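You operate a simulated robot arm through the tools that you are given. There is no shell and no other tool. Be economical: measure what you need, move in short steps, check, and stop when the job is done.

Carry out the task below with a simulated two-armed robot. There is one attempt and no reset: what you move stays moved.

Task
On the top of the side table, fold the teal tea towel in half and then in half again.

The check looks at the end state, three seconds after you hand in, the way a careful person would. Anything else that was tipped, shoved, dropped, spilled or broken makes it a failure. Flat cloth is picked up by pressing the open fingertips on it (5 to 10 N) and closing them slowly along it; thin cloth reads only 2 to 8 mm in the jaws.

Robot
Two 7-joint arms with two-finger parallel grippers on one trunk, on a base that drives. Base frame: it is fixed to the floor where the robot stands at the start and does not move with it; the origin is under the middle of the robot, x ahead of it, y to its left, z up. Readings come in m, degrees, newtons and seconds.
The left shoulder is at the start at [0.07, 0.177, 1.17], the right one opposite. Places, roughly: top of the side table [0.6, -0.2, 0.9]. Payload 3.43 kg a hand.
Tool frame (each hand has its own): the origin (TCP) lies between the finger pads and is the grasp point; the fingertips stand 0.03 m ahead of it; z points along the fingers, y is the line along which they close. The gripper opens to 0.094 m. The fingers are 0.028 m wide and 0.01 m thick; the gripper's body (0.05 by 0.096 m) begins 0.055 m behind the TCP.
Orientation is that of the tool frame in the base frame, as [roll, pitch, yaw] about the fixed x, y, z axes, in that order (R = Rz(yaw) Ry(pitch) Rx(roll)). With the fingers straight down and closing along the base's y, the tool's x points along the base's -x, its y along +y and its z along -z.

Tools
- The arms move only by the tool step_arm. It takes "left_moves", "right_moves" or both (then of equal length, played together; a hand with none holds still); each is a list of rows, each a list of 7 numbers: the shift along the base's x, y, z in m, then the turn, a rotation vector about the base's x, y, z in degrees, then the closure, from 0 (fully open) to 1 (shut). In form: [[dx, dy, dz, wx, wy, wz, claw], ...]. A call has 1 to 8 rows; each row is the pose to reach, as a shift and turn from the pose commanded when the call began. Each row takes 0.2 s and may step no farther than 0.05 m and 8.6 degrees from the row before; otherwise, or with a gripper value out of range, the whole call is refused. A pose out of reach is approached as far as the arm can. The call stops where the force on the tool passes 40 N (or 10 N more than at its start, if that is more) or the arm is blocked; 0.2 s more then pass. Each finger travels about 0.153 m/s and halts on what it meets, pressing with about 38 N; the grip force reading is that of the motor and also rises with nothing between the fingers. The clock runs only during rows and for 0.2 s after the last one: add rows that repeat a pose to give the fingers time. The reply holds the time, the measured pose of the TCP, the force on the tool along the base axes, the opening and the grip force, in the units named above and with some noise.
- Cameras (640 x 400 px; columns grow to the right, rows downward): "scene" is now at [0.1288, -0.0009, 1.4709]; the picture's right is [-0.00, -1.00, 0.00], its down [-0.74, 0.00, -0.67] and it looks along [0.67, -0.00, -0.74] (base axes); focal length 260 px, centre (320, 200). "left" rides on the left gripper at [0.076, -0.014, -0.102] in its tool frame; the picture's right is [0.18, 0.98, 0.00], its down [-0.75, 0.14, -0.64] and it looks along [-0.63, 0.12, 0.77] (tool axes); focal length 243 px, centre (320, 200). "right" rides on the right gripper at [0.076, 0.014, -0.103] in its tool frame; the picture's right is [-0.18, 0.98, 0.00], its down [-0.75, -0.14, -0.64] and it looks along [-0.63, -0.12, 0.77] (tool axes); focal length 243 px, centre (320, 200). There is no depth. A picture from a camera that has moved, and an enlarged one, comes with that camera's place and axes in the base frame and with its lens.
- camera(camera): a new picture of that camera. It takes no simulated time.
- lift_body(by): slides the trunk up (or, below 0, down) by that many m; the arms and the scene camera ride with it, the base frame stays. It gives what a move gives, with no picture.
- roll_base(legs): drives the robot by 1 to 6 legs, each [ahead, turn to the left] in m and degrees, along the robot's own axes; the way and the turn of a leg run together, so that a leg with both is an arc; at most 1.5 m and 180 degrees a leg. The arms and the cameras ride along, it lands a little off, and it stops where it bumps. It gives what a move gives.
- pan_tilt(pan, tilt): turns the head with the scene camera to pan (to the left, within 86 degrees either way) and tilt (down, from -29 to 69), counted from straight ahead of the robot. It gives what a move gives.
- zoom(camera, box): a new picture of the part [left, top, right, bottom] of that camera's present view, enlarged. It takes no simulated time.
- close_job(): hands the job in; it is judged then, once.

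Go step by step. Nothing tells you exact positions but the pictures and the camera data: compare them with the known pose of the tool, close in by small moves and look again before you grip or let go. The budget is 120 turns and 108 pictures, counting those below and the enlarged ones. Unless the task says otherwise, let go and move clear before handing in, and close with one line.

The tools are called after "Call:" by a JSON object that holds its "name" and its "arguments". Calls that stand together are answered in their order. step_arm: Moves the arms, as the interface text tells. Its arguments: {"type":"object","properties":{"left_moves":{"type":"array","items":{"type":"array","items":{"type":"number"}}},"right_moves":{"type":"array","items":{"type":"array","items":{"type":"number"}}}},"required":[]} The other tools are called the same way: lift_body (by) slides the trunk up or down; roll_base (legs) drives the base; pan_tilt (pan, tilt) turns the head that bears the scene camera; camera (camera) takes a picture; zoom (camera, box) takes an enlarged picture of a part of a camera's view; close_job () hands the job in.

At the start:

```text
t: 0.0
left_eef_pos: [0.5489, 0.1789, 1.0403]
left_ee_rot: [-179.9, 0.0, -180.0]
left_force: [0.0, 0.4, -1.1]
left_width: 0.0941
left_grasp_force: 0.0
right_eef_pos: [0.3894, -0.1672, 1.0872]
right_ee_rot: [179.8, 0.0, -179.9]
right_force: [0.3, 0.1, 0.6]
right_width: 0.0943
right_grasp_force: 0.0
trunk travel left (down, up): [-0.75, 0.09]
robot x, y, heading: [0.0039, -0.0003, -0.1]
head pan, tilt: [0.0, 47.6]
```

scene: 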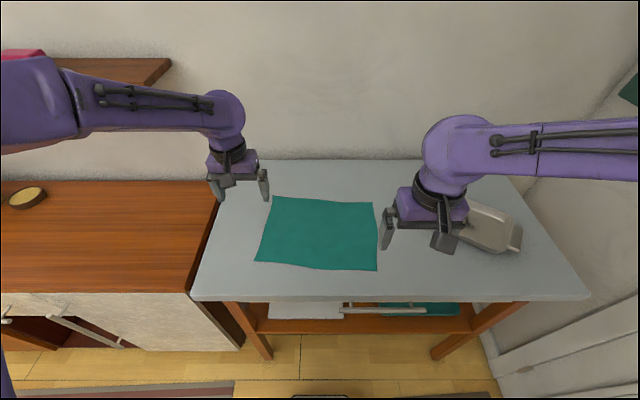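
right: 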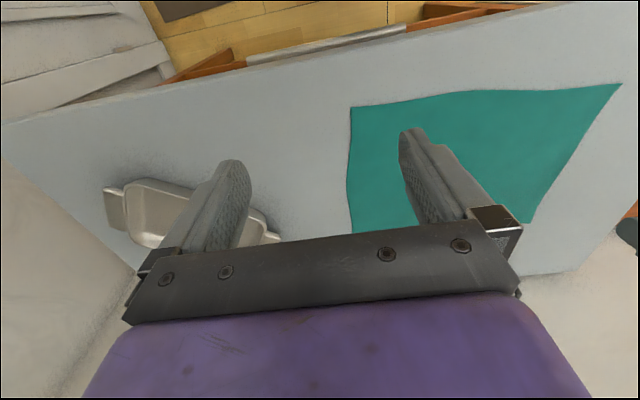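
left: 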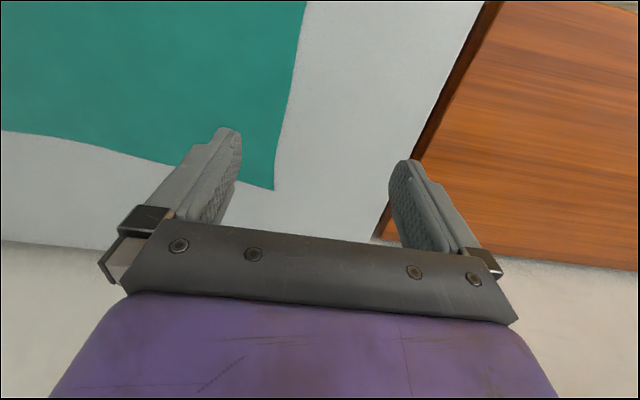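

I see the teal towel lying flat on the table, about 0.32 m (y) by 0.23 m (x), with a metal pan to its right. I'll enlarge the scene view to locate the corners precisely, and tilt the head to check the clearance between base and table.

Call:
{"name": "zoom", "arguments": {"camera": "scene", "box": [230, 170, 410, 283]}}

Call:
{"name": "pan_tilt", "arguments": {"pan": 0, "tilt": 65}}

Call:
{"name": "camera", "arguments": {"camera": "scene"}}

```text
3.54 times, centred on (320, 226) of scene
camera zoom: at [0.1288, -0.0009, 1.4709], right [0.0, -1.0, 0.0], down [-0.74, 0.0, -0.67], along [0.67, 0.0, -0.74], focal length 919 px, centre (320, 106)
```

zoom: 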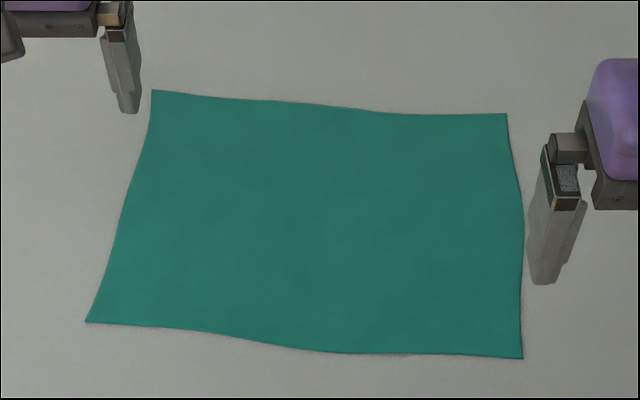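

```text
t: 0.8
left_eef_pos: [0.5483, 0.1805, 1.0394]
left_ee_rot: [-180.0, -0.1, 179.9]
left_force: [-0.3, -1.4, -0.1]
left_width: 0.0939
left_grasp_force: 0.1
right_eef_pos: [0.3891, -0.1675, 1.0864]
right_ee_rot: [180.0, 0.1, -179.9]
right_force: [0.2, 0.1, 0.4]
right_width: 0.0937
right_grasp_force: 0.1
trunk travel left (down, up): [-0.75, 0.09]
robot x, y, heading: [-0.0032, -0.0005, -0.1]
head pan, tilt: [0.0, 65.0]
```

```text
103 pictures are left
camera scene: at [0.1105, -0.0008, 1.4496], right [0.0, -1.0, 0.0], down [-0.91, 0.0, -0.42], along [0.42, 0.0, -0.91], focal length 260 px, centre (320, 200)
```

scene: 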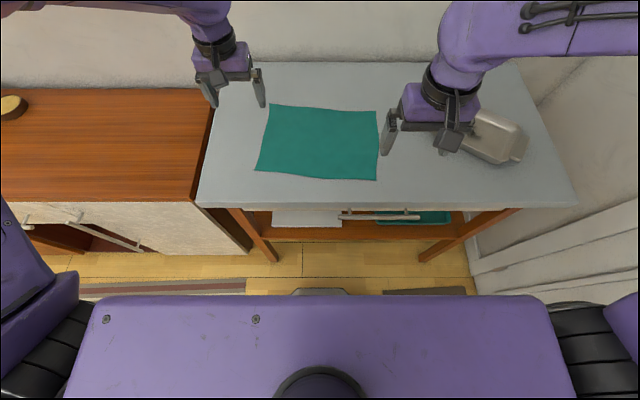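

The towel's corners come out near BL (0.472, 0.175), BR (0.444, -0.150), TL (0.711, 0.156) and TR (0.682, -0.170). There is room to roll 5 cm ahead for reach, then I'll set the head back.

Call:
{"name": "roll_base", "arguments": {"legs": [[0.05, 0]]}}

Call:
{"name": "pan_tilt", "arguments": {"pan": 0, "tilt": 55}}

```text
t: 1.7
left_eef_pos: [0.592, 0.1798, 1.0443]
left_ee_rot: [-179.9, 0.5, 180.0]
left_force: [-0.5, -0.6, 0.7]
left_width: 0.094
left_grasp_force: 0.2
right_eef_pos: [0.4315, -0.1675, 1.0907]
right_ee_rot: [179.9, 0.6, -179.9]
right_force: [-0.1, 0.7, -0.1]
right_width: 0.094
right_grasp_force: 0.0
trunk travel left (down, up): [-0.75, 0.09]
robot x, y, heading: [0.0474, 0.0014, -0.3]
head pan, tilt: [0.0, 65.0]
```

```text
t: 2.5
left_eef_pos: [0.601, 0.1795, 1.0397]
left_ee_rot: [-179.9, 0.0, 180.0]
left_force: [0.6, -0.8, 1.0]
left_width: 0.0941
left_grasp_force: 0.2
right_eef_pos: [0.4408, -0.1676, 1.088]
right_ee_rot: [179.8, 0.0, -179.8]
right_force: [-0.2, 0.6, -0.6]
right_width: 0.0938
right_grasp_force: 0.1
trunk travel left (down, up): [-0.75, 0.09]
robot x, y, heading: [0.0498, -0.0035, -0.0]
head pan, tilt: [0.0, 55.0]
```

The base is now 5 cm further ahead. I'll bring both hands above the near corners, narrowing the jaws to about 35 mm.

Call:
{"name": "step_arm", "arguments": {"left_moves": [[-0.03, -0.009, -0.025, 0, 0, -1.2, 0.3], [-0.06, -0.018, -0.05, 0, 0, -2.5, 0.63], [-0.09, -0.027, -0.075, 0, 0, -4, 0.63], [-0.116, -0.0355, -0.1, 0, 0, -5, 0.63], [-0.116, -0.0355, -0.1, 0, 0, -5, 0.63]], "right_moves": [[0.005, 0.012, -0.037, 0, 0, -1.2, 0.3], [0.01, 0.024, -0.074, 0, 0, -2.5, 0.63], [0.016, 0.036, -0.111, 0, 0, -4, 0.63], [0.0215, 0.047, -0.148, 0, 0, -5, 0.63], [0.0215, 0.047, -0.148, 0, 0, -5, 0.63]]}}

Call:
{"name": "camera", "arguments": {"camera": "scene"}}

Call:
{"name": "camera", "arguments": {"camera": "left"}}

Call:
{"name": "camera", "arguments": {"camera": "right"}}

```text
t: 3.6
left_eef_pos: [0.4807, 0.142, 0.9383]
left_ee_rot: [180.0, 0.0, 174.8]
left_force: [0.8, -0.8, -0.7]
left_width: 0.0346
left_grasp_force: 0.0
right_eef_pos: [0.462, -0.1187, 0.9393]
right_ee_rot: [179.9, 0.1, 175.1]
right_force: [0.3, 0.2, 0.3]
right_width: 0.0347
right_grasp_force: 0.0
trunk travel left (down, up): [-0.75, 0.09]
robot x, y, heading: [0.0483, -0.0001, -0.1]
head pan, tilt: [0.0, 55.0]
```

```text
102 pictures are left
camera scene: at [0.1726, -0.0012, 1.4612], right [0.0, -1.0, 0.0], down [-0.82, 0.0, -0.57], along [0.57, 0.0, -0.82], focal length 260 px, centre (320, 200)
```

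scene: 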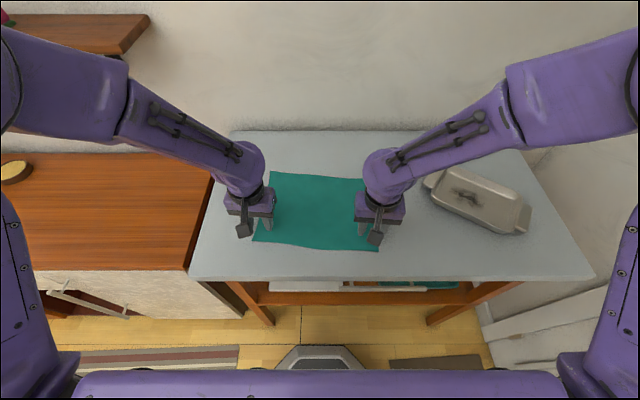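

```text
101 pictures are left
camera left: at [0.4017, 0.135, 1.0412], right [-0.1, 1.0, 0.0], down [0.76, 0.07, 0.64], along [0.64, 0.06, -0.77], focal length 243 px, centre (320, 200)
```

left: 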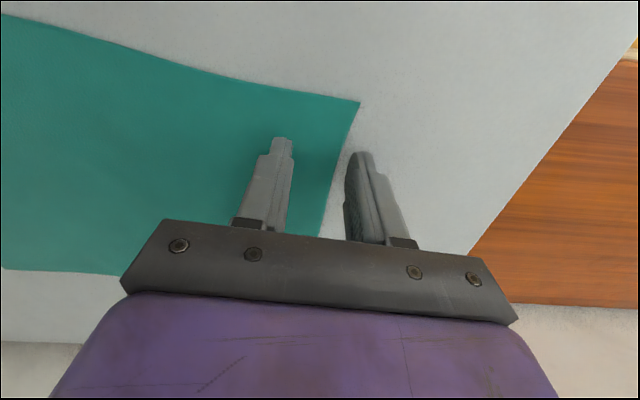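

```text
100 pictures are left
camera right: at [0.3871, -0.0967, 1.0422], right [0.27, 0.96, 0.0], down [0.74, -0.21, 0.64], along [0.62, -0.17, -0.77], focal length 243 px, centre (320, 200)
```

right: 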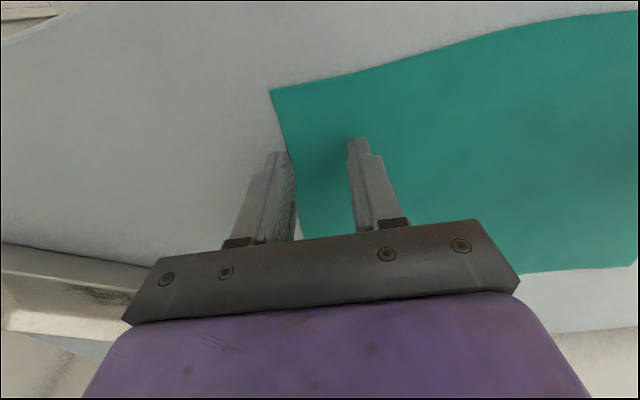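

The two views agree best if the surface is near z ≈ 0.89 rather than 0.85, so the near corners lie about 2 cm closer than I thought. I'll lower the left hand gently to find the surface.

Call:
{"name": "step_arm", "arguments": {"left_moves": [[-0.01, -0.005, -0.005, 0, 0, 0, 0.63], [-0.018, -0.01, -0.008, 0, 0, 0, 0.63]], "right_moves": [[-0.012, 0.007, -0.005, 0, 0, 0, 0.63], [-0.024, 0.013, -0.008, 0, 0, 0, 0.63]]}}

Call:
{"name": "zoom", "arguments": {"camera": "left", "box": [200, 60, 440, 210]}}

Call:
{"name": "zoom", "arguments": {"camera": "right", "box": [200, 60, 440, 210]}}

```text
t: 4.2
left_eef_pos: [0.4648, 0.132, 0.9312]
left_ee_rot: [180.0, 0.2, 175.1]
left_force: [-0.3, 0.8, 2.1]
left_width: 0.0351
left_grasp_force: 0.1
right_eef_pos: [0.437, -0.1077, 0.9326]
right_ee_rot: [179.8, 0.1, 175.1]
right_force: [0.1, -0.8, -0.1]
right_width: 0.0348
right_grasp_force: 0.0
trunk travel left (down, up): [-0.75, 0.09]
robot x, y, heading: [0.0477, -0.0002, 0.0]
head pan, tilt: [0.0, 55.0]
```

```text
2.67 times, centred on (320, 135) of left
camera zoom: at [0.3852, 0.1247, 1.0342], right [-0.1, 1.0, 0.0], down [0.76, 0.07, 0.64], along [0.64, 0.06, -0.77], focal length 647 px, centre (320, 373)
```

zoom: 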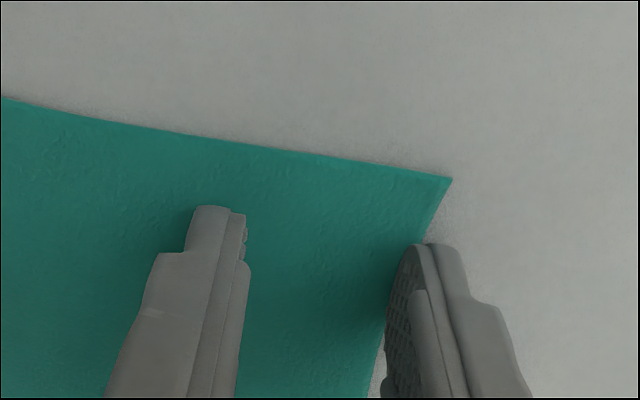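

```text
2.67 times, centred on (320, 135) of right
camera zoom: at [0.3617, -0.0855, 1.0346], right [0.27, 0.96, 0.0], down [0.74, -0.21, 0.64], along [0.62, -0.17, -0.77], focal length 647 px, centre (320, 373)
```

zoom: 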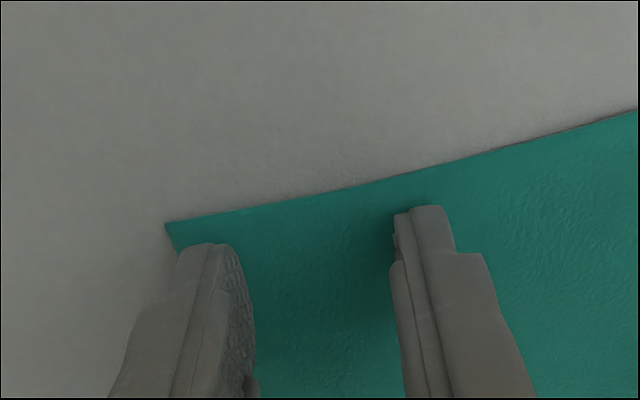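

Both hands are nearly over the corners. I'll shift the left 5 mm inward and keep lowering in small steps, watching the force.

Call:
{"name": "step_arm", "arguments": {"left_moves": [[0, -0.003, -0.004, 0, 0, 0, 0.63], [0, -0.005, -0.008, 0, 0, 0, 0.63]], "right_moves": [[0, 0, -0.004, 0, 0, 0, 0.63], [0, 0, -0.008, 0, 0, 0, 0.63]]}}

```text
t: 4.8
left_eef_pos: [0.4653, 0.1284, 0.9321]
left_ee_rot: [179.9, 0.9, 175.0]
left_force: [-1.9, 3.2, 20.4]
left_width: 0.034
left_grasp_force: 0.0
right_eef_pos: [0.4363, -0.1077, 0.9317]
right_ee_rot: [179.7, 0.8, 175.0]
right_force: [-4.3, -1.6, 28.6]
right_width: 0.0349
right_grasp_force: 0.4
trunk travel left (down, up): [-0.75, 0.09]
robot x, y, heading: [0.0491, -0.0006, -0.2]
head pan, tilt: [0.0, 55.0]
stopped in row 2 (left hand): the force on the tool passed its limit (the readings are from after the stop); the commanded pose is now the measured one
```

Contact is at tip z ≈ 0.901, so the table top is at 0.90. I'll relax the press and read the force again.

Call:
{"name": "step_arm", "arguments": {"left_moves": [[0, 0, 0.0, 0, 0, 0, 0.63]], "right_moves": [[0, 0, 0.0, 0, 0, 0, 0.63]]}}

```text
t: 5.2
left_eef_pos: [0.4643, 0.1275, 0.9314]
left_ee_rot: [-180.0, 1.0, 175.0]
left_force: [1.5, 3.7, 27.7]
left_width: 0.0346
left_grasp_force: 0.0
right_eef_pos: [0.4368, -0.1074, 0.9315]
right_ee_rot: [179.7, 0.9, 175.1]
right_force: [-2.6, -3.1, 38.4]
right_width: 0.0348
right_grasp_force: 0.7
trunk travel left (down, up): [-0.75, 0.09]
robot x, y, heading: [0.0479, 0.0001, 0.0]
head pan, tilt: [0.0, 55.0]
```

The press is still too hard, so I'll ease both hands up slightly.

Call:
{"name": "step_arm", "arguments": {"left_moves": [[0, 0, 0.002, 0, 0, 0, 0.63], [0, 0, 0.002, 0, 0, 0, 0.63]], "right_moves": [[0, 0, 0.0025, 0, 0, 0, 0.63], [0, 0, 0.0025, 0, 0, 0, 0.63]]}}

```text
t: 5.8
left_eef_pos: [0.4645, 0.1279, 0.9314]
left_ee_rot: [180.0, 0.7, 174.9]
left_force: [-3.2, 4.4, 25.1]
left_width: 0.0345
left_grasp_force: 0.2
right_eef_pos: [0.4373, -0.1085, 0.9311]
right_ee_rot: [179.8, 0.6, 175.1]
right_force: [0.3, -1.9, 21.2]
right_width: 0.0348
right_grasp_force: 0.3
trunk travel left (down, up): [-0.75, 0.09]
robot x, y, heading: [0.0524, 0.0007, -0.1]
head pan, tilt: [0.0, 55.0]
```

Call:
{"name": "step_arm", "arguments": {"left_moves": [[0, 0, 0.003, 0, 0, 0, 0.63], [0, 0, 0.003, 0, 0, 0, 0.63]], "right_moves": [[0, 0, 0.0025, 0, 0, 0, 0.63], [0, 0, 0.0025, 0, 0, 0, 0.63]]}}

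```text
t: 6.4
left_eef_pos: [0.4681, 0.1302, 0.9331]
left_ee_rot: [-180.0, 0.4, 174.9]
left_force: [-0.6, -0.3, 1.5]
left_width: 0.0348
left_grasp_force: 0.0
right_eef_pos: [0.4388, -0.107, 0.9327]
right_ee_rot: [179.8, 0.4, 175.0]
right_force: [-0.3, 0.2, 1.2]
right_width: 0.0348
right_grasp_force: 0.0
trunk travel left (down, up): [-0.75, 0.09]
robot x, y, heading: [0.049, -0.0031, -0.1]
head pan, tilt: [0.0, 55.0]
```

Force is now about 1 N. I'll slide the left hand 1 cm toward the edge and press lightly with both.

Call:
{"name": "step_arm", "arguments": {"left_moves": [[-0.011, 0, 0.001, 0, 0, 0, 0.63], [-0.011, 0, -0.001, 0, 0, 0, 0.63], [-0.011, 0, -0.0015, 0, 0, 0, 0.63]], "right_moves": [[0, 0, 0, 0, 0, 0, 0.63], [0, 0, -0.001, 0, 0, 0, 0.63], [0, 0, -0.0015, 0, 0, 0, 0.63]]}}

Call:
{"name": "zoom", "arguments": {"camera": "left", "box": [200, 60, 440, 210]}}

Call:
{"name": "zoom", "arguments": {"camera": "right", "box": [200, 60, 440, 210]}}

```text
t: 7.2
left_eef_pos: [0.4559, 0.1292, 0.9318]
left_ee_rot: [-179.9, 0.4, 174.9]
left_force: [-0.1, -0.8, 5.8]
left_width: 0.035
left_grasp_force: 0.1
right_eef_pos: [0.4398, -0.108, 0.9305]
right_ee_rot: [179.9, 0.6, 175.0]
right_force: [0.3, -0.1, 2.5]
right_width: 0.0348
right_grasp_force: 0.1
trunk travel left (down, up): [-0.75, 0.09]
robot x, y, heading: [0.0487, 0.0011, 0.1]
head pan, tilt: [0.0, 55.0]
```

```text
2.67 times, centred on (320, 135) of left
camera zoom: at [0.3773, 0.1215, 1.0336], right [-0.1, 1.0, 0.0], down [0.76, 0.08, 0.65], along [0.65, 0.06, -0.76], focal length 647 px, centre (320, 373)
```

zoom: 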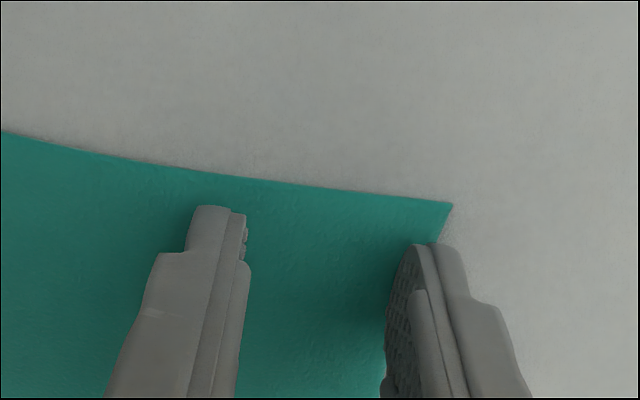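

```text
2.67 times, centred on (320, 135) of right
camera zoom: at [0.3637, -0.0852, 1.0332], right [0.27, 0.96, 0.01], down [0.73, -0.21, 0.65], along [0.63, -0.17, -0.76], focal length 647 px, centre (320, 373)
```

zoom: 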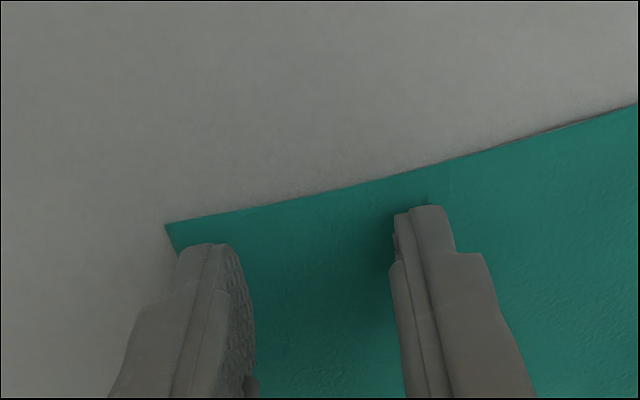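

Both corners sit under the jaws. I'll nudge the left hand 4 mm inward, press both lightly, and close slowly.

Call:
{"name": "step_arm", "arguments": {"left_moves": [[0, -0.002, 0.003, 0, 0, 0, 0.63], [0, -0.004, 0.001, 0, 0, 0, 0.63], [0, -0.004, 0, 0, 0, 0, 0.63], [0, -0.004, -0.0002, 0, 0, 0, 0.63]], "right_moves": [[0, 0, 0, 0, 0, 0, 0.63], [0, 0, -0.0003, 0, 0, 0, 0.63], [0, 0, -0.0005, 0, 0, 0, 0.63], [0, 0, -0.0005, 0, 0, 0, 0.63]]}}

```text
t: 8.2
left_eef_pos: [0.4565, 0.1243, 0.9318]
left_ee_rot: [-180.0, 0.6, 175.0]
left_force: [1.9, -0.5, 10.9]
left_width: 0.0348
left_grasp_force: 0.0
right_eef_pos: [0.4392, -0.1078, 0.9318]
right_ee_rot: [179.8, 0.5, 175.0]
right_force: [1.1, 1.2, 8.2]
right_width: 0.0341
right_grasp_force: 0.0
trunk travel left (down, up): [-0.75, 0.09]
robot x, y, heading: [0.0497, -0.0002, -0.1]
head pan, tilt: [0.0, 55.0]
```

Both hands press with 8 to 11 N. I'll close slowly.

Call:
{"name": "step_arm", "arguments": {"left_moves": [[0, 0, 0.0001, 0, 0, 0, 0.68], [0, 0, 0.0002, 0, 0, 0, 0.73], [0, 0, 0.0002, 0, 0, 0, 0.78], [0, 0, 0.0002, 0, 0, 0, 0.83], [0, 0, 0.0002, 0, 0, 0, 0.88], [0, 0, 0.0002, 0, 0, 0, 0.93], [0, 0, 0.0002, 0, 0, 0, 1.0], [0, 0, 0.0002, 0, 0, 0, 1.0]], "right_moves": [[0, 0, 0, 0, 0, 0, 0.68], [0, 0, 0, 0, 0, 0, 0.73], [0, 0, 0, 0, 0, 0, 0.78], [0, 0, 0, 0, 0, 0, 0.83], [0, 0, 0, 0, 0, 0, 0.88], [0, 0, 0, 0, 0, 0, 0.93], [0, 0, 0, 0, 0, 0, 1.0], [0, 0, 0, 0, 0, 0, 1.0]]}}

Call:
{"name": "camera", "arguments": {"camera": "left"}}

Call:
{"name": "camera", "arguments": {"camera": "right"}}

```text
t: 10.0
left_eef_pos: [0.4559, 0.1228, 0.9313]
left_ee_rot: [-180.0, 0.6, 175.0]
left_force: [-0.8, -14.5, 10.6]
left_width: 0.0023
left_grasp_force: 37.0
right_eef_pos: [0.4391, -0.1087, 0.9316]
right_ee_rot: [179.6, 0.6, 175.0]
right_force: [0.7, 12.8, 8.7]
right_width: 0.002
right_grasp_force: 37.1
trunk travel left (down, up): [-0.75, 0.09]
robot x, y, heading: [0.0481, -0.0, 0.2]
head pan, tilt: [0.0, 55.0]
```

```text
95 pictures are left
camera left: at [0.3761, 0.116, 1.0335], right [-0.1, 1.0, 0.0], down [0.76, 0.08, 0.65], along [0.65, 0.06, -0.76], focal length 243 px, centre (320, 200)
```

left: 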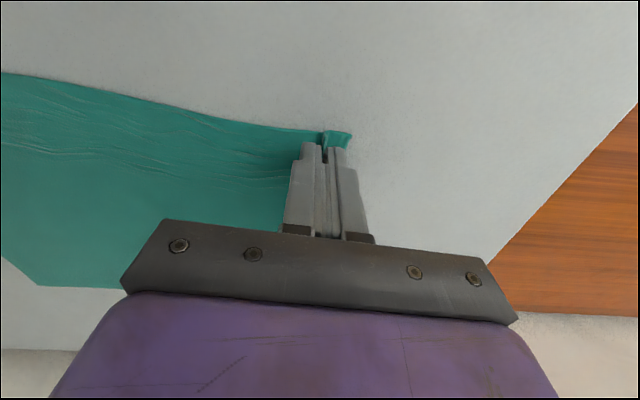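

```text
94 pictures are left
camera right: at [0.3624, -0.0856, 1.033], right [0.27, 0.96, 0.01], down [0.73, -0.21, 0.65], along [0.63, -0.17, -0.76], focal length 243 px, centre (320, 200)
```

right: 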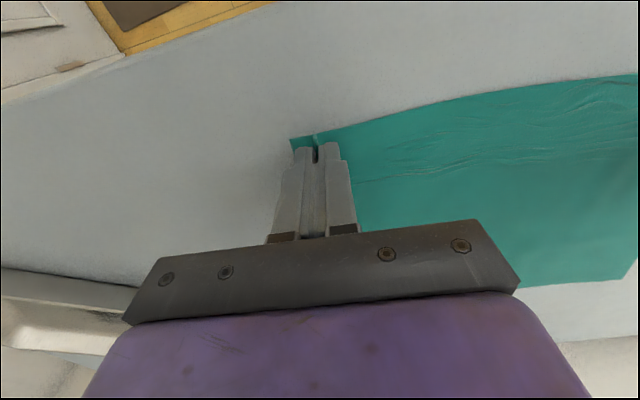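

Both corners are pinched, but with the fingers straight down a near-to-far fold would leave the edge curled under. Folding far-to-near is better, because I can tilt the fingers forward as I carry. I'll open slowly while pressing so the cloth spreads back.

Call:
{"name": "step_arm", "arguments": {"left_moves": [[0, 0, 0, 0, 0, 0, 0.95], [0, 0, 0, 0, 0, 0, 0.88], [0, 0, 0, 0, 0, 0, 0.8], [0, 0, 0, 0, 0, 0, 0.7], [0, 0, 0, 0, 0, 0, 0.6], [0, 0, 0, 0, 0, 0, 0.58], [0, 0, 0.02, 0, 0, 0, 0.58], [0, 0, 0.06, 0, 0, 0, 0.58]], "right_moves": [[0, 0, 0, 0, 0, 0, 0.95], [0, 0, 0, 0, 0, 0, 0.88], [0, 0, 0, 0, 0, 0, 0.8], [0, 0, 0, 0, 0, 0, 0.7], [0, 0, 0, 0, 0, 0, 0.6], [0, 0, 0, 0, 0, 0, 0.58], [0, 0, 0.02, 0, 0, 0, 0.58], [0, 0, 0.06, 0, 0, 0, 0.58]]}}

Call:
{"name": "camera", "arguments": {"camera": "left"}}

Call:
{"name": "camera", "arguments": {"camera": "right"}}

```text
t: 11.8
left_eef_pos: [0.4506, 0.1237, 0.993]
left_ee_rot: [-180.0, 0.7, 175.0]
left_force: [-0.1, 0.2, 0.3]
left_width: 0.0393
left_grasp_force: 0.0
right_eef_pos: [0.4375, -0.1082, 0.9917]
right_ee_rot: [179.8, 0.6, 175.1]
right_force: [0.0, -0.4, 0.5]
right_width: 0.0394
right_grasp_force: 0.0
trunk travel left (down, up): [-0.75, 0.09]
robot x, y, heading: [0.053, -0.0035, -0.2]
head pan, tilt: [0.0, 55.0]
```

```text
93 pictures are left
camera left: at [0.3708, 0.1155, 1.095], right [-0.1, 1.0, 0.0], down [0.76, 0.08, 0.65], along [0.65, 0.06, -0.76], focal length 243 px, centre (320, 200)
```

left: 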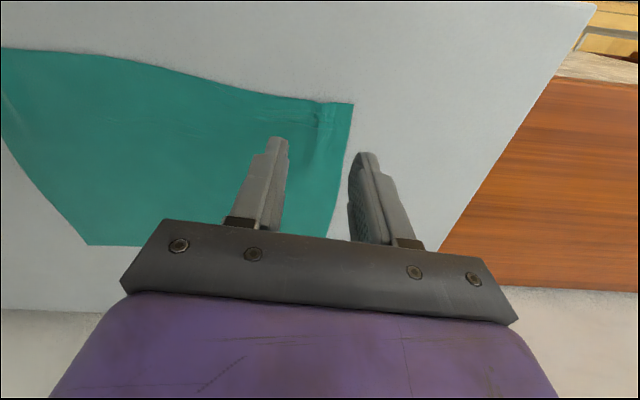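

```text
92 pictures are left
camera right: at [0.3606, -0.0869, 1.0935], right [0.27, 0.96, 0.01], down [0.73, -0.21, 0.65], along [0.63, -0.17, -0.76], focal length 243 px, centre (320, 200)
```

right: 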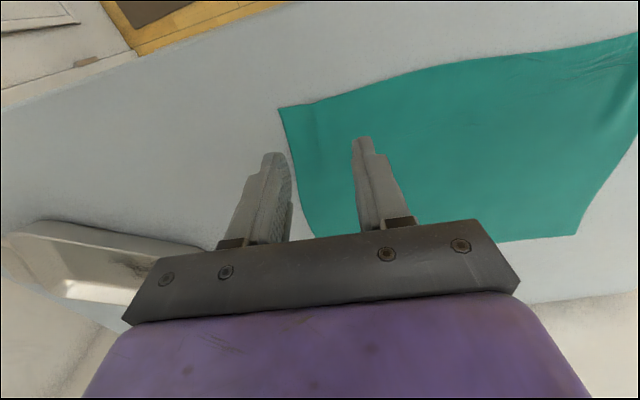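

The cloth is almost flat again. I'll roll back 5 cm and test in the air how far the hands can tilt forward near the destination.

Call:
{"name": "roll_base", "arguments": {"legs": [[-0.05, 0]]}}

Call:
{"name": "step_arm", "arguments": {"left_moves": [[0.01, 0, 0.01, 0, -8, 0, 0.58], [0.02, 0, 0.02, 0, -16, 0, 0.58], [0.03, 0, 0.02, 0, -24, 0, 0.58], [0.04, 0, 0.02, 0, -32, 0, 0.58], [0.04, 0, 0.02, 0, -40, 0, 0.58], [0.04, 0, 0.02, 0, -48, 0, 0.58], [0.04, 0, 0.02, 0, -56, 0, 0.58], [0.04, 0, 0.02, 0, -56, 0, 0.58]], "right_moves": [[0.01, 0, 0.01, 0, -8, 0, 0.58], [0.02, 0, 0.02, 0, -16, 0, 0.58], [0.03, 0, 0.02, 0, -24, 0, 0.58], [0.04, 0, 0.02, 0, -32, 0, 0.58], [0.04, 0, 0.02, 0, -40, 0, 0.58], [0.04, 0, 0.02, 0, -48, 0, 0.58], [0.04, 0, 0.02, 0, -56, 0, 0.58], [0.04, 0, 0.02, 0, -56, 0, 0.58]]}}

Call:
{"name": "camera", "arguments": {"camera": "scene"}}

```text
t: 12.7
left_eef_pos: [0.4078, 0.1239, 0.9894]
left_ee_rot: [-180.0, 0.2, 175.1]
left_force: [0.2, 0.4, 0.0]
left_width: 0.0396
left_grasp_force: 0.0
right_eef_pos: [0.3942, -0.1099, 0.9899]
right_ee_rot: [179.8, 0.2, 175.0]
right_force: [0.0, -1.3, -0.4]
right_width: 0.0396
right_grasp_force: 0.1
trunk travel left (down, up): [-0.75, 0.09]
robot x, y, heading: [0.0047, 0.0015, 0.0]
head pan, tilt: [0.0, 55.0]
```

```text
t: 14.5
left_eef_pos: [0.4435, 0.1225, 1.0132]
left_ee_rot: [172.6, 56.3, 171.0]
left_force: [0.2, 0.0, -0.2]
left_width: 0.0395
left_grasp_force: 0.1
left hand out of reach, approached as far as the arm can: row 4, 5, 6
right_eef_pos: [0.4338, -0.1072, 1.0109]
right_ee_rot: [172.2, 56.2, 170.8]
right_force: [-0.6, -0.3, 0.2]
right_width: 0.0394
right_grasp_force: 0.0
right hand out of reach, approached as far as the arm can: row 5, 7, 8
trunk travel left (down, up): [-0.75, 0.09]
robot x, y, heading: [0.0023, -0.0028, -0.1]
head pan, tilt: [0.0, 55.0]
```

```text
91 pictures are left
camera scene: at [0.121, -0.0014, 1.4614], right [0.0, -1.0, 0.0], down [-0.82, 0.0, -0.58], along [0.58, 0.0, -0.82], focal length 260 px, centre (320, 200)
```

scene: 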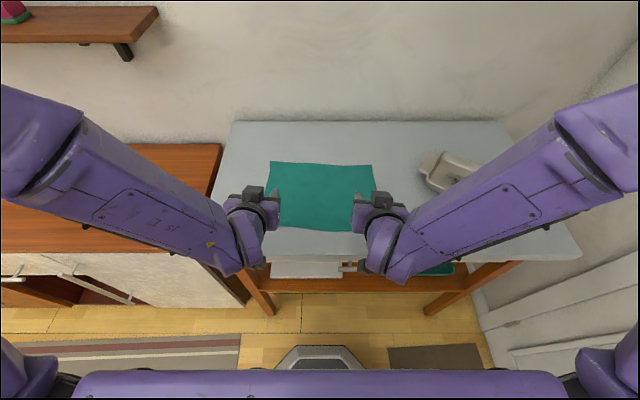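

The hands can tilt about 56° there, which is enough. I'll go back to fingers down and move above the far corners, (0.66, 0.146) and (0.641, -0.155).

Call:
{"name": "step_arm", "arguments": {"left_moves": [[0.02, 0, 0, 0, 8, 0, 0.58], [0.045, 0, 0, 0, 16, 0, 0.6], [0.075, -0.002, 0, 0, 24, 0, 0.63], [0.105, -0.004, 0, 0, 32, 0, 0.63], [0.135, -0.006, 0, 0, 40, 0, 0.63], [0.165, -0.0075, -0.01, 0, 48, 0, 0.63], [0.19, -0.0075, -0.025, 0, 56, 0, 0.63], [0.2, -0.0075, -0.05, 0, 56, 0, 0.63]], "right_moves": [[0.02, 0, 0, 0, 8, 0, 0.58], [0.045, -0.003, 0, 0, 16, 0, 0.6], [0.075, -0.006, 0, 0, 24, 0, 0.63], [0.105, -0.009, 0, 0, 32, 0, 0.63], [0.135, -0.012, 0, 0, 40, 0, 0.63], [0.165, -0.015, -0.01, 0, 48, 0, 0.63], [0.185, -0.017, -0.025, 0, 56, 0, 0.63], [0.194, -0.017, -0.05, 0, 56, 0, 0.63]]}}

Call:
{"name": "camera", "arguments": {"camera": "scene"}}

Call:
{"name": "camera", "arguments": {"camera": "left"}}

Call:
{"name": "camera", "arguments": {"camera": "right"}}

```text
t: 16.3
left_eef_pos: [0.6464, 0.1177, 0.9618]
left_ee_rot: [-180.0, 0.4, 174.9]
left_force: [0.0, -0.6, 0.9]
left_width: 0.0348
left_grasp_force: 0.0
right_eef_pos: [0.6255, -0.1233, 0.9572]
right_ee_rot: [179.7, 0.4, 175.1]
right_force: [0.7, -0.5, 0.5]
right_width: 0.0349
right_grasp_force: 0.1
trunk travel left (down, up): [-0.75, 0.09]
robot x, y, heading: [0.0021, 0.0021, -0.1]
head pan, tilt: [0.0, 55.0]
```

```text
90 pictures are left
camera scene: at [0.124, -0.001, 1.4612], right [0.0, -1.0, 0.0], down [-0.82, 0.0, -0.57], along [0.57, 0.0, -0.82], focal length 260 px, centre (320, 200)
```

scene: 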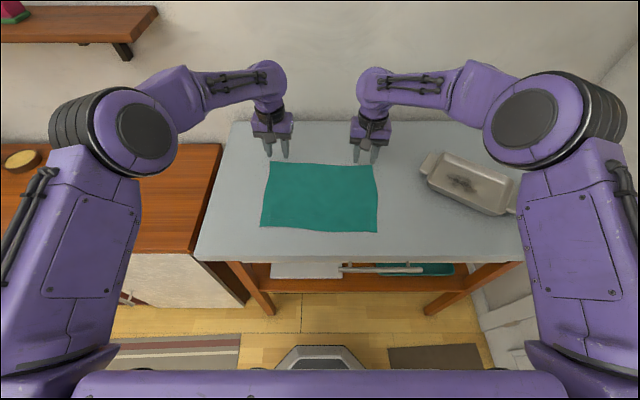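

```text
89 pictures are left
camera left: at [0.5666, 0.1094, 1.0634], right [-0.1, 1.0, 0.0], down [0.76, 0.07, 0.65], along [0.64, 0.06, -0.76], focal length 243 px, centre (320, 200)
```

left: 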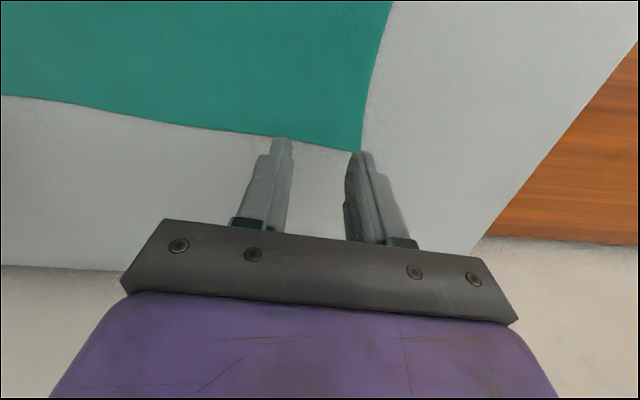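

```text
88 pictures are left
camera right: at [0.5514, -0.0996, 1.059], right [0.27, 0.96, 0.01], down [0.73, -0.21, 0.65], along [0.62, -0.17, -0.76], focal length 243 px, centre (320, 200)
```

right: 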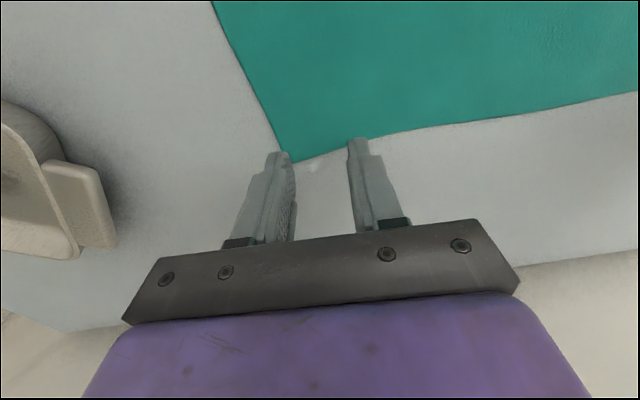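

From the hand views the far corners are at about (0.654, 0.148) and (0.640, -0.147). I'll make small corrections and descend to just above the cloth.

Call:
{"name": "step_arm", "arguments": {"left_moves": [[-0.005, 0, -0.012, 0, 0, 0, 0.63], [-0.01, 0, -0.022, 0, 0, 0, 0.63], [-0.01, 0, -0.027, 0, 0, 0, 0.63], [-0.01, 0, -0.027, 0, 0, 0, 0.63]], "right_moves": [[0, 0.004, -0.01, 0, 0, 0, 0.63], [0, 0.008, -0.02, 0, 0, 0, 0.63], [0, 0.008, -0.024, 0, 0, 0, 0.63], [0, 0.008, -0.024, 0, 0, 0, 0.63]]}}

Call:
{"name": "zoom", "arguments": {"camera": "left", "box": [200, 90, 440, 240]}}

Call:
{"name": "zoom", "arguments": {"camera": "right", "box": [200, 90, 440, 240]}}

```text
t: 17.3
left_eef_pos: [0.635, 0.1156, 0.9333]
left_ee_rot: [-180.0, 0.5, 175.0]
left_force: [0.2, 0.3, 0.1]
left_width: 0.0348
left_grasp_force: 0.1
right_eef_pos: [0.6289, -0.1123, 0.9361]
right_ee_rot: [179.8, 0.5, 174.9]
right_force: [0.0, -0.5, -0.2]
right_width: 0.035
right_grasp_force: 0.0
trunk travel left (down, up): [-0.75, 0.09]
robot x, y, heading: [-0.0004, -0.0006, -0.0]
head pan, tilt: [0.0, 55.0]
```

```text
2.67 times, centred on (320, 165) of left
camera zoom: at [0.5555, 0.1091, 1.0354], right [-0.1, 1.0, 0.0], down [0.76, 0.07, 0.65], along [0.65, 0.06, -0.76], focal length 647 px, centre (320, 293)
```

zoom: 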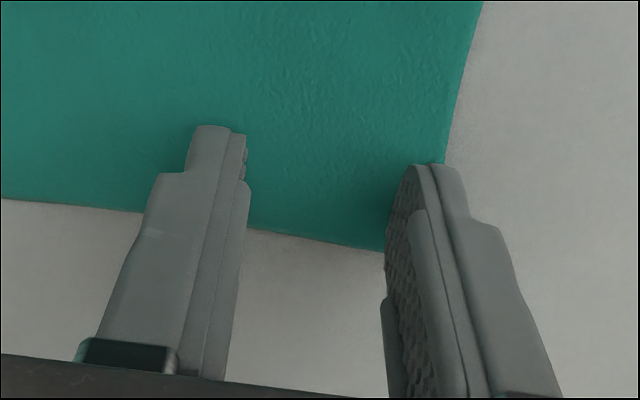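

```text
2.67 times, centred on (320, 165) of right
camera zoom: at [0.553, -0.0912, 1.0377], right [0.27, 0.96, 0.01], down [0.73, -0.21, 0.65], along [0.62, -0.17, -0.76], focal length 647 px, centre (320, 293)
```

zoom: 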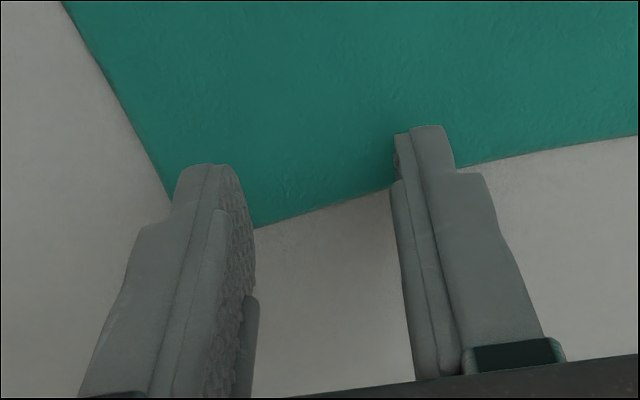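

Both jaws sit over the far corners. I'll nudge the left hand inward and press lightly.

Call:
{"name": "step_arm", "arguments": {"left_moves": [[0.004, -0.005, 0, 0, 0, 0, 0.63], [0.004, -0.005, -0.001, 0, 0, 0, 0.63], [0.004, -0.005, -0.002, 0, 0, 0, 0.63], [0.004, -0.005, -0.002, 0, 0, 0, 0.63]], "right_moves": [[0, 0, 0, 0, 0, 0, 0.63], [0, -0.002, -0.001, 0, 0, 0, 0.63], [0, -0.002, -0.002, 0, 0, 0, 0.63], [0, -0.002, -0.0025, 0, 0, 0, 0.63]]}}

```text
t: 18.3
left_eef_pos: [0.6398, 0.1088, 0.9323]
left_ee_rot: [180.0, 0.5, 174.9]
left_force: [0.1, 0.1, 1.7]
left_width: 0.0345
left_grasp_force: 0.0
right_eef_pos: [0.6298, -0.1168, 0.9324]
right_ee_rot: [179.8, 0.6, 175.1]
right_force: [0.3, 0.0, 0.9]
right_width: 0.0346
right_grasp_force: 0.0
trunk travel left (down, up): [-0.75, 0.09]
robot x, y, heading: [0.0026, 0.0018, 0.1]
head pan, tilt: [0.0, 55.0]
```

Call:
{"name": "step_arm", "arguments": {"left_moves": [[0, 0, -0.0007, 0, 0, 0, 0.63], [0, 0, -0.0012, 0, 0, 0, 0.63], [0, 0, -0.0012, 0, 0, 0, 0.63]], "right_moves": [[0, 0, -0.0008, 0, 0, 0, 0.63], [0, 0, -0.0015, 0, 0, 0, 0.63], [0, 0, -0.0015, 0, 0, 0, 0.63]]}}

```text
t: 19.1
left_eef_pos: [0.64, 0.1096, 0.931]
left_ee_rot: [179.9, 0.6, 174.9]
left_force: [0.7, -0.6, 5.1]
left_width: 0.0345
left_grasp_force: 0.1
right_eef_pos: [0.6295, -0.1175, 0.9335]
right_ee_rot: [179.8, 0.5, 175.0]
right_force: [-0.4, -0.8, 0.3]
right_width: 0.0345
right_grasp_force: 0.1
trunk travel left (down, up): [-0.75, 0.09]
robot x, y, heading: [0.0009, 0.0007, -0.0]
head pan, tilt: [0.0, 55.0]
```

Left is pressing with 5 N and right isn't touching yet, so I'll lower the right hand a little more.

Call:
{"name": "step_arm", "arguments": {"left_moves": [[0, 0, -0.0003, 0, 0, 0, 0.63], [0, 0, -0.0003, 0, 0, 0, 0.63], [0, 0, -0.0003, 0, 0, 0, 0.63]], "right_moves": [[0, 0, -0.0008, 0, 0, 0, 0.63], [0, 0, -0.0014, 0, 0, 0, 0.63], [0, 0, -0.0014, 0, 0, 0, 0.63]]}}

```text
t: 19.9
left_eef_pos: [0.6384, 0.1112, 0.9317]
left_ee_rot: [-180.0, 0.5, 174.9]
left_force: [1.3, 0.7, 5.8]
left_width: 0.0348
left_grasp_force: 0.1
right_eef_pos: [0.6294, -0.1159, 0.9304]
right_ee_rot: [179.8, 0.7, 175.1]
right_force: [0.5, -1.0, 4.2]
right_width: 0.0345
right_grasp_force: 0.1
trunk travel left (down, up): [-0.75, 0.09]
robot x, y, heading: [-0.0033, -0.0025, -0.0]
head pan, tilt: [0.0, 55.0]
```

Good. I'll close slowly, easing the hands slightly toward each other so the edge doesn't go taut.

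Call:
{"name": "step_arm", "arguments": {"left_moves": [[0, 0, -0.0002, 0, 0, 0, 0.68], [0, -0.001, -0.0002, 0, 0, 0, 0.73], [0, -0.002, -0.0002, 0, 0, 0, 0.78], [0, -0.003, -0.0002, 0, 0, 0, 0.83], [0, -0.004, -0.0002, 0, 0, 0, 0.88], [0, -0.005, -0.0002, 0, 0, 0, 0.93], [0, -0.006, -0.0002, 0, 0, 0, 1.0], [0, -0.006, -0.0002, 0, 0, 0, 1.0]], "right_moves": [[0, 0, -0.0003, 0, 0, 0, 0.68], [0, 0.001, -0.0003, 0, 0, 0, 0.73], [0, 0.002, -0.0003, 0, 0, 0, 0.78], [0, 0.003, -0.0003, 0, 0, 0, 0.83], [0, 0.004, -0.0003, 0, 0, 0, 0.88], [0, 0.005, -0.0003, 0, 0, 0, 0.93], [0, 0.006, -0.0003, 0, 0, 0, 1.0], [0, 0.006, -0.0003, 0, 0, 0, 1.0]]}}

Call:
{"name": "camera", "arguments": {"camera": "left"}}

Call:
{"name": "camera", "arguments": {"camera": "right"}}

```text
t: 21.7
left_eef_pos: [0.6379, 0.1049, 0.9316]
left_ee_rot: [180.0, 0.6, 175.0]
left_force: [-0.4, -0.7, 3.0]
left_width: 0.0019
left_grasp_force: 36.4
right_eef_pos: [0.6285, -0.1112, 0.9314]
right_ee_rot: [179.7, 0.7, 175.0]
right_force: [0.0, -0.9, 11.0]
right_width: 0.0016
right_grasp_force: 36.9
trunk travel left (down, up): [-0.75, 0.09]
robot x, y, heading: [-0.0004, -0.0014, 0.1]
head pan, tilt: [0.0, 55.0]
```

```text
85 pictures are left
camera left: at [0.5582, 0.0968, 1.0337], right [-0.1, 1.0, 0.0], down [0.76, 0.08, 0.65], along [0.65, 0.06, -0.76], focal length 243 px, centre (320, 200)
```

left: 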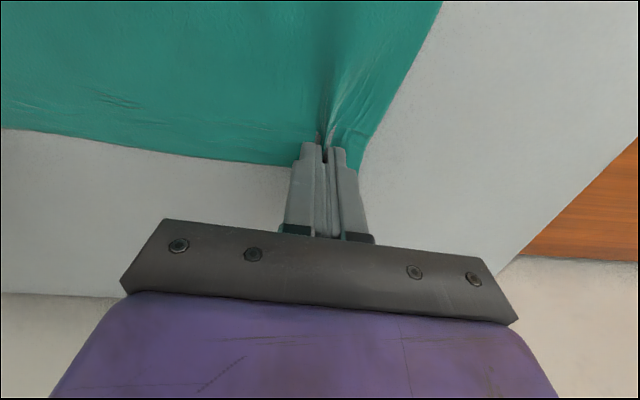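

```text
84 pictures are left
camera right: at [0.5528, -0.0887, 1.0329], right [0.27, 0.96, 0.01], down [0.73, -0.21, 0.65], along [0.63, -0.17, -0.76], focal length 243 px, centre (320, 200)
```

right: 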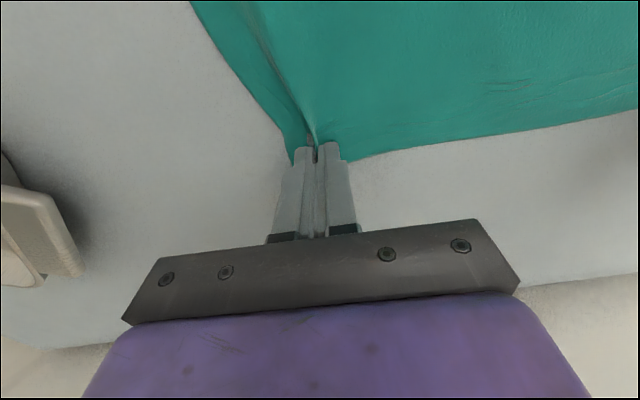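

Both far corners are held without strain. Now I'll carry them in an arc toward the near edge, tilting the fingers forward as they go.

Call:
{"name": "step_arm", "arguments": {"left_moves": [[-0.003, 0.001, 0.022, 0, 0, 0, 1], [-0.012, 0.002, 0.043, 0, -4, 0, 1], [-0.027, 0.003, 0.06, 0, -9, 0, 1], [-0.0455, 0.004, 0.074, 0, -14, 0, 1], [-0.067, 0.005, 0.082, 0, -19, 0, 1], [-0.091, 0.006, 0.085, 0, -25, 0, 1]], "right_moves": [[-0.003, 0.001, 0.022, 0, 0, 0, 1], [-0.013, 0.002, 0.043, 0, -4, 0, 1], [-0.029, 0.003, 0.06, 0, -9, 0, 1], [-0.049, 0.004, 0.074, 0, -14, 0, 1], [-0.073, 0.005, 0.082, 0, -19, 0, 1], [-0.098, 0.006, 0.085, 0, -25, 0, 1]]}}

Call:
{"name": "camera", "arguments": {"camera": "scene"}}

```text
t: 23.1
left_eef_pos: [0.5457, 0.1088, 1.0174]
left_ee_rot: [177.6, 25.6, 174.5]
left_force: [-0.1, -1.1, 0.4]
left_width: 0.0019
left_grasp_force: 36.4
right_eef_pos: [0.5296, -0.105, 1.0175]
right_ee_rot: [177.4, 25.8, 174.6]
right_force: [-0.6, 0.7, 1.0]
right_width: 0.0018
right_grasp_force: 37.0
trunk travel left (down, up): [-0.75, 0.09]
robot x, y, heading: [0.0044, 0.0018, 0.1]
head pan, tilt: [0.0, 55.0]
```

```text
83 pictures are left
camera scene: at [0.1198, -0.0006, 1.4615], right [0.0, -1.0, 0.0], down [-0.82, 0.0, -0.58], along [0.58, 0.0, -0.82], focal length 260 px, centre (320, 200)
```

scene: 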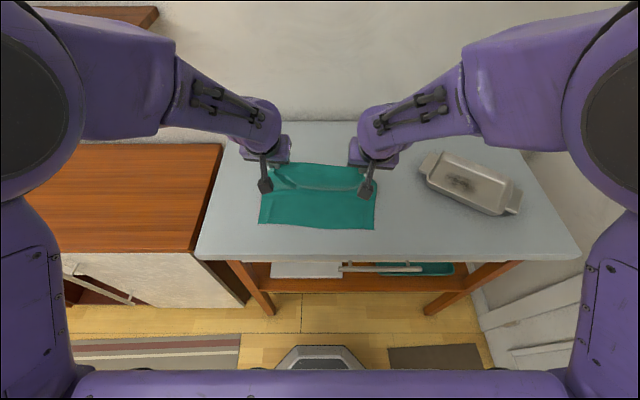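

The towel lifts evenly and the near half stays put. I'll continue the second half of the arc.

Call:
{"name": "step_arm", "arguments": {"left_moves": [[-0.024, 0.001, -0.002, 0, -6, 0, 1], [-0.0455, 0.002, -0.009, 0, -12, 0, 1], [-0.064, 0.003, -0.022, 0, -18, 0, 1], [-0.079, 0.004, -0.04, 0, -24, 0, 1], [-0.086, 0.005, -0.056, 0, -29, 0, 1], [-0.086, 0.005, -0.06, 0, -31, 0, 1]], "right_moves": [[-0.025, 0.001, -0.002, 0, -6, 0, 1], [-0.049, 0.002, -0.009, 0, -12, 0, 1], [-0.069, 0.003, -0.022, 0, -18, 0, 1], [-0.085, 0.004, -0.04, 0, -24, 0, 1], [-0.093, 0.005, -0.056, 0, -29, 0, 1], [-0.093, 0.005, -0.06, 0, -31, 0, 1]]}}

Call:
{"name": "camera", "arguments": {"camera": "scene"}}

Call:
{"name": "camera", "arguments": {"camera": "left"}}

Call:
{"name": "camera", "arguments": {"camera": "right"}}

```text
t: 24.5
left_eef_pos: [0.4711, 0.1142, 0.9737]
left_ee_rot: [179.3, 57.7, 178.3]
left_force: [0.3, 0.1, -0.1]
left_width: 0.0022
left_grasp_force: 37.3
right_eef_pos: [0.4456, -0.0946, 0.9718]
right_ee_rot: [165.1, 56.4, 163.4]
right_force: [0.3, 0.3, -0.8]
right_width: 0.0016
right_grasp_force: 36.6
right hand out of reach, approached as far as the arm can: row 2
trunk travel left (down, up): [-0.75, 0.09]
robot x, y, heading: [0.0045, -0.0006, -0.1]
head pan, tilt: [0.0, 55.0]
```

```text
82 pictures are left
camera scene: at [0.1246, -0.0008, 1.4611], right [0.0, -1.0, 0.0], down [-0.82, 0.0, -0.57], along [0.57, 0.0, -0.82], focal length 260 px, centre (320, 200)
```

scene: 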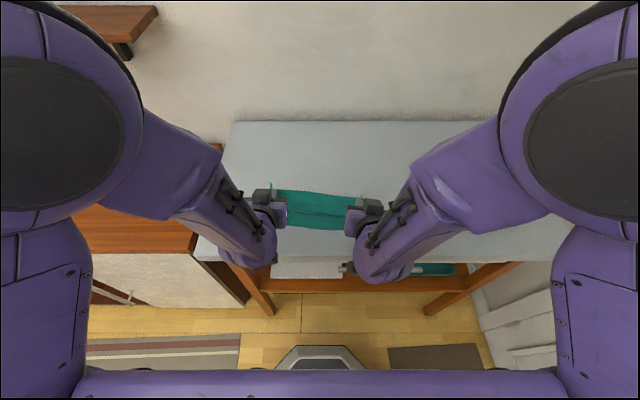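

```text
81 pictures are left
camera left: at [0.3418, 0.1021, 0.9643], right [-0.08, 0.99, -0.15], down [-0.14, 0.14, 0.98], along [0.99, 0.1, 0.12], focal length 243 px, centre (320, 200)
```

left: 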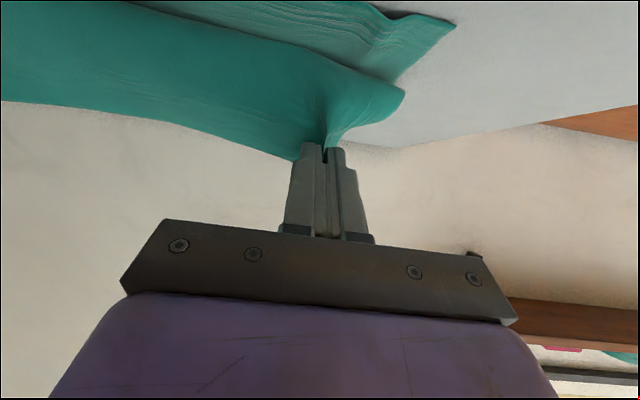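

```text
80 pictures are left
camera right: at [0.3208, -0.0692, 0.965], right [0.17, 0.94, 0.29], down [-0.15, -0.27, 0.95], along [0.97, -0.2, 0.1], focal length 243 px, centre (320, 200)
```

right: 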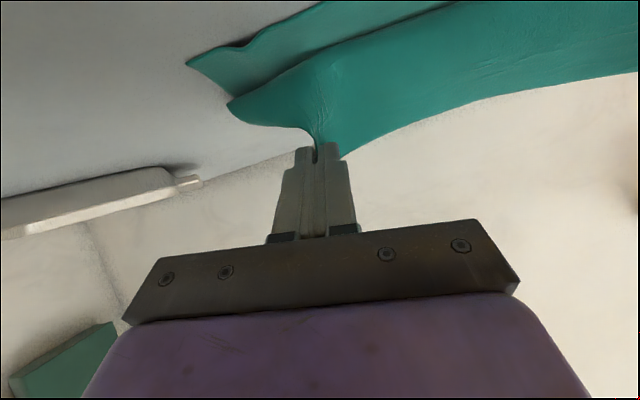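

The flap's edge is just above the near edge and lined up. I'll lower it while easing the tilt to about 43°, so the wrist cameras stay clear of the table.

Call:
{"name": "step_arm", "arguments": {"left_moves": [[-0.003, 0.001, -0.008, 0, 4, 0, 1], [-0.007, 0.002, -0.016, 0, 8, 0, 1], [-0.01, 0.003, -0.024, 0, 12, 0, 1], [-0.013, 0.003, -0.032, 0, 14, 0, 1], [-0.013, 0.003, -0.034, 0, 14, 0, 1]], "right_moves": [[-0.003, 0, -0.008, 0, 4, 0, 1], [-0.007, 0, -0.016, 0, 8, 0, 1], [-0.01, 0, -0.024, 0, 12, 0, 1], [-0.013, 0, -0.032, 0, 14, 0, 1], [-0.013, 0, -0.034, 0, 14, 0, 1]]}}

Call:
{"name": "camera", "arguments": {"camera": "left"}}

Call:
{"name": "camera", "arguments": {"camera": "right"}}

Call:
{"name": "zoom", "arguments": {"camera": "scene", "box": [220, 150, 420, 275]}}

```text
t: 25.5
left_eef_pos: [0.4524, 0.1184, 0.933]
left_ee_rot: [175.5, 44.3, 173.5]
left_force: [-1.8, -4.0, 14.1]
left_width: 0.0019
left_grasp_force: 37.1
right_eef_pos: [0.432, -0.0994, 0.9328]
right_ee_rot: [174.7, 44.7, 172.5]
right_force: [-3.1, 5.8, 19.4]
right_width: 0.0022
right_grasp_force: 36.4
trunk travel left (down, up): [-0.75, 0.09]
robot x, y, heading: [0.001, 0.0011, -0.0]
head pan, tilt: [0.0, 55.0]
stopped in row 4 (right hand): the force on the tool passed its limit (the readings are from after the stop); the commanded pose is now the measured one
```

```text
79 pictures are left
camera left: at [0.324, 0.1103, 0.9527], right [-0.07, 0.99, -0.07], down [0.09, 0.08, 0.99], along [0.99, 0.07, -0.1], focal length 243 px, centre (320, 200)
```

left: 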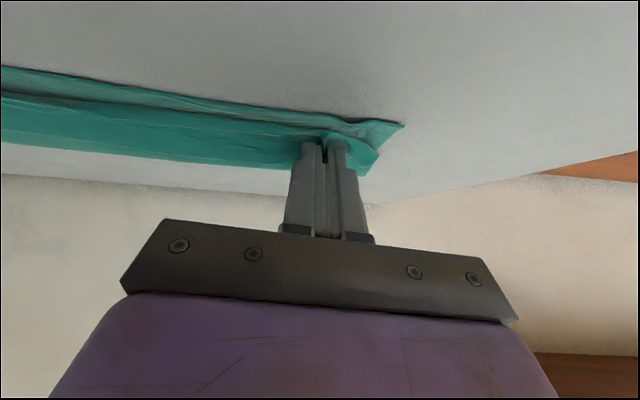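

```text
78 pictures are left
camera right: at [0.3053, -0.0762, 0.9528], right [0.19, 0.96, 0.19], down [0.07, -0.21, 0.98], along [0.98, -0.18, -0.11], focal length 243 px, centre (320, 200)
```

right: 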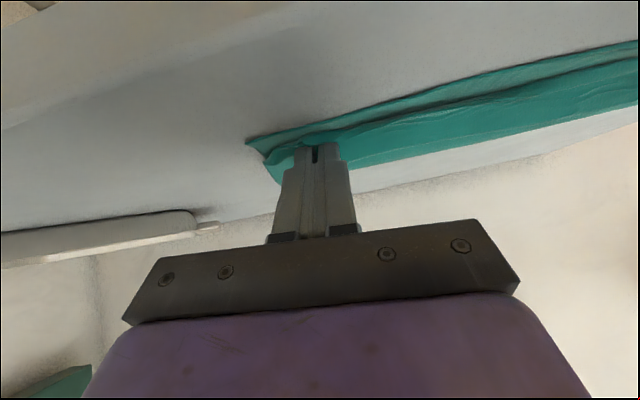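

```text
3.20 times, centred on (320, 212) of scene
camera zoom: at [0.1189, -0.0008, 1.4621], right [0.0, -1.0, 0.0], down [-0.82, 0.0, -0.58], along [0.58, 0.0, -0.82], focal length 830 px, centre (320, 160)
```

zoom: 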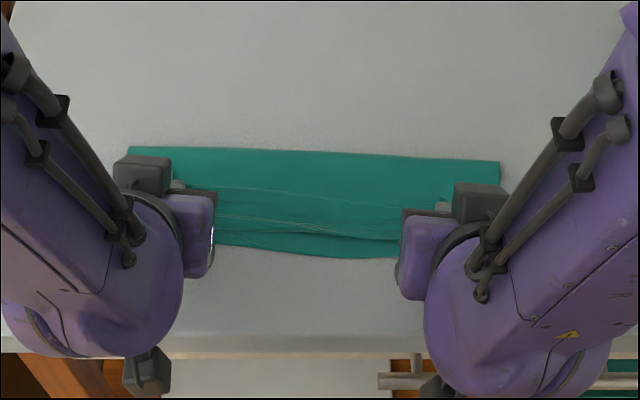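

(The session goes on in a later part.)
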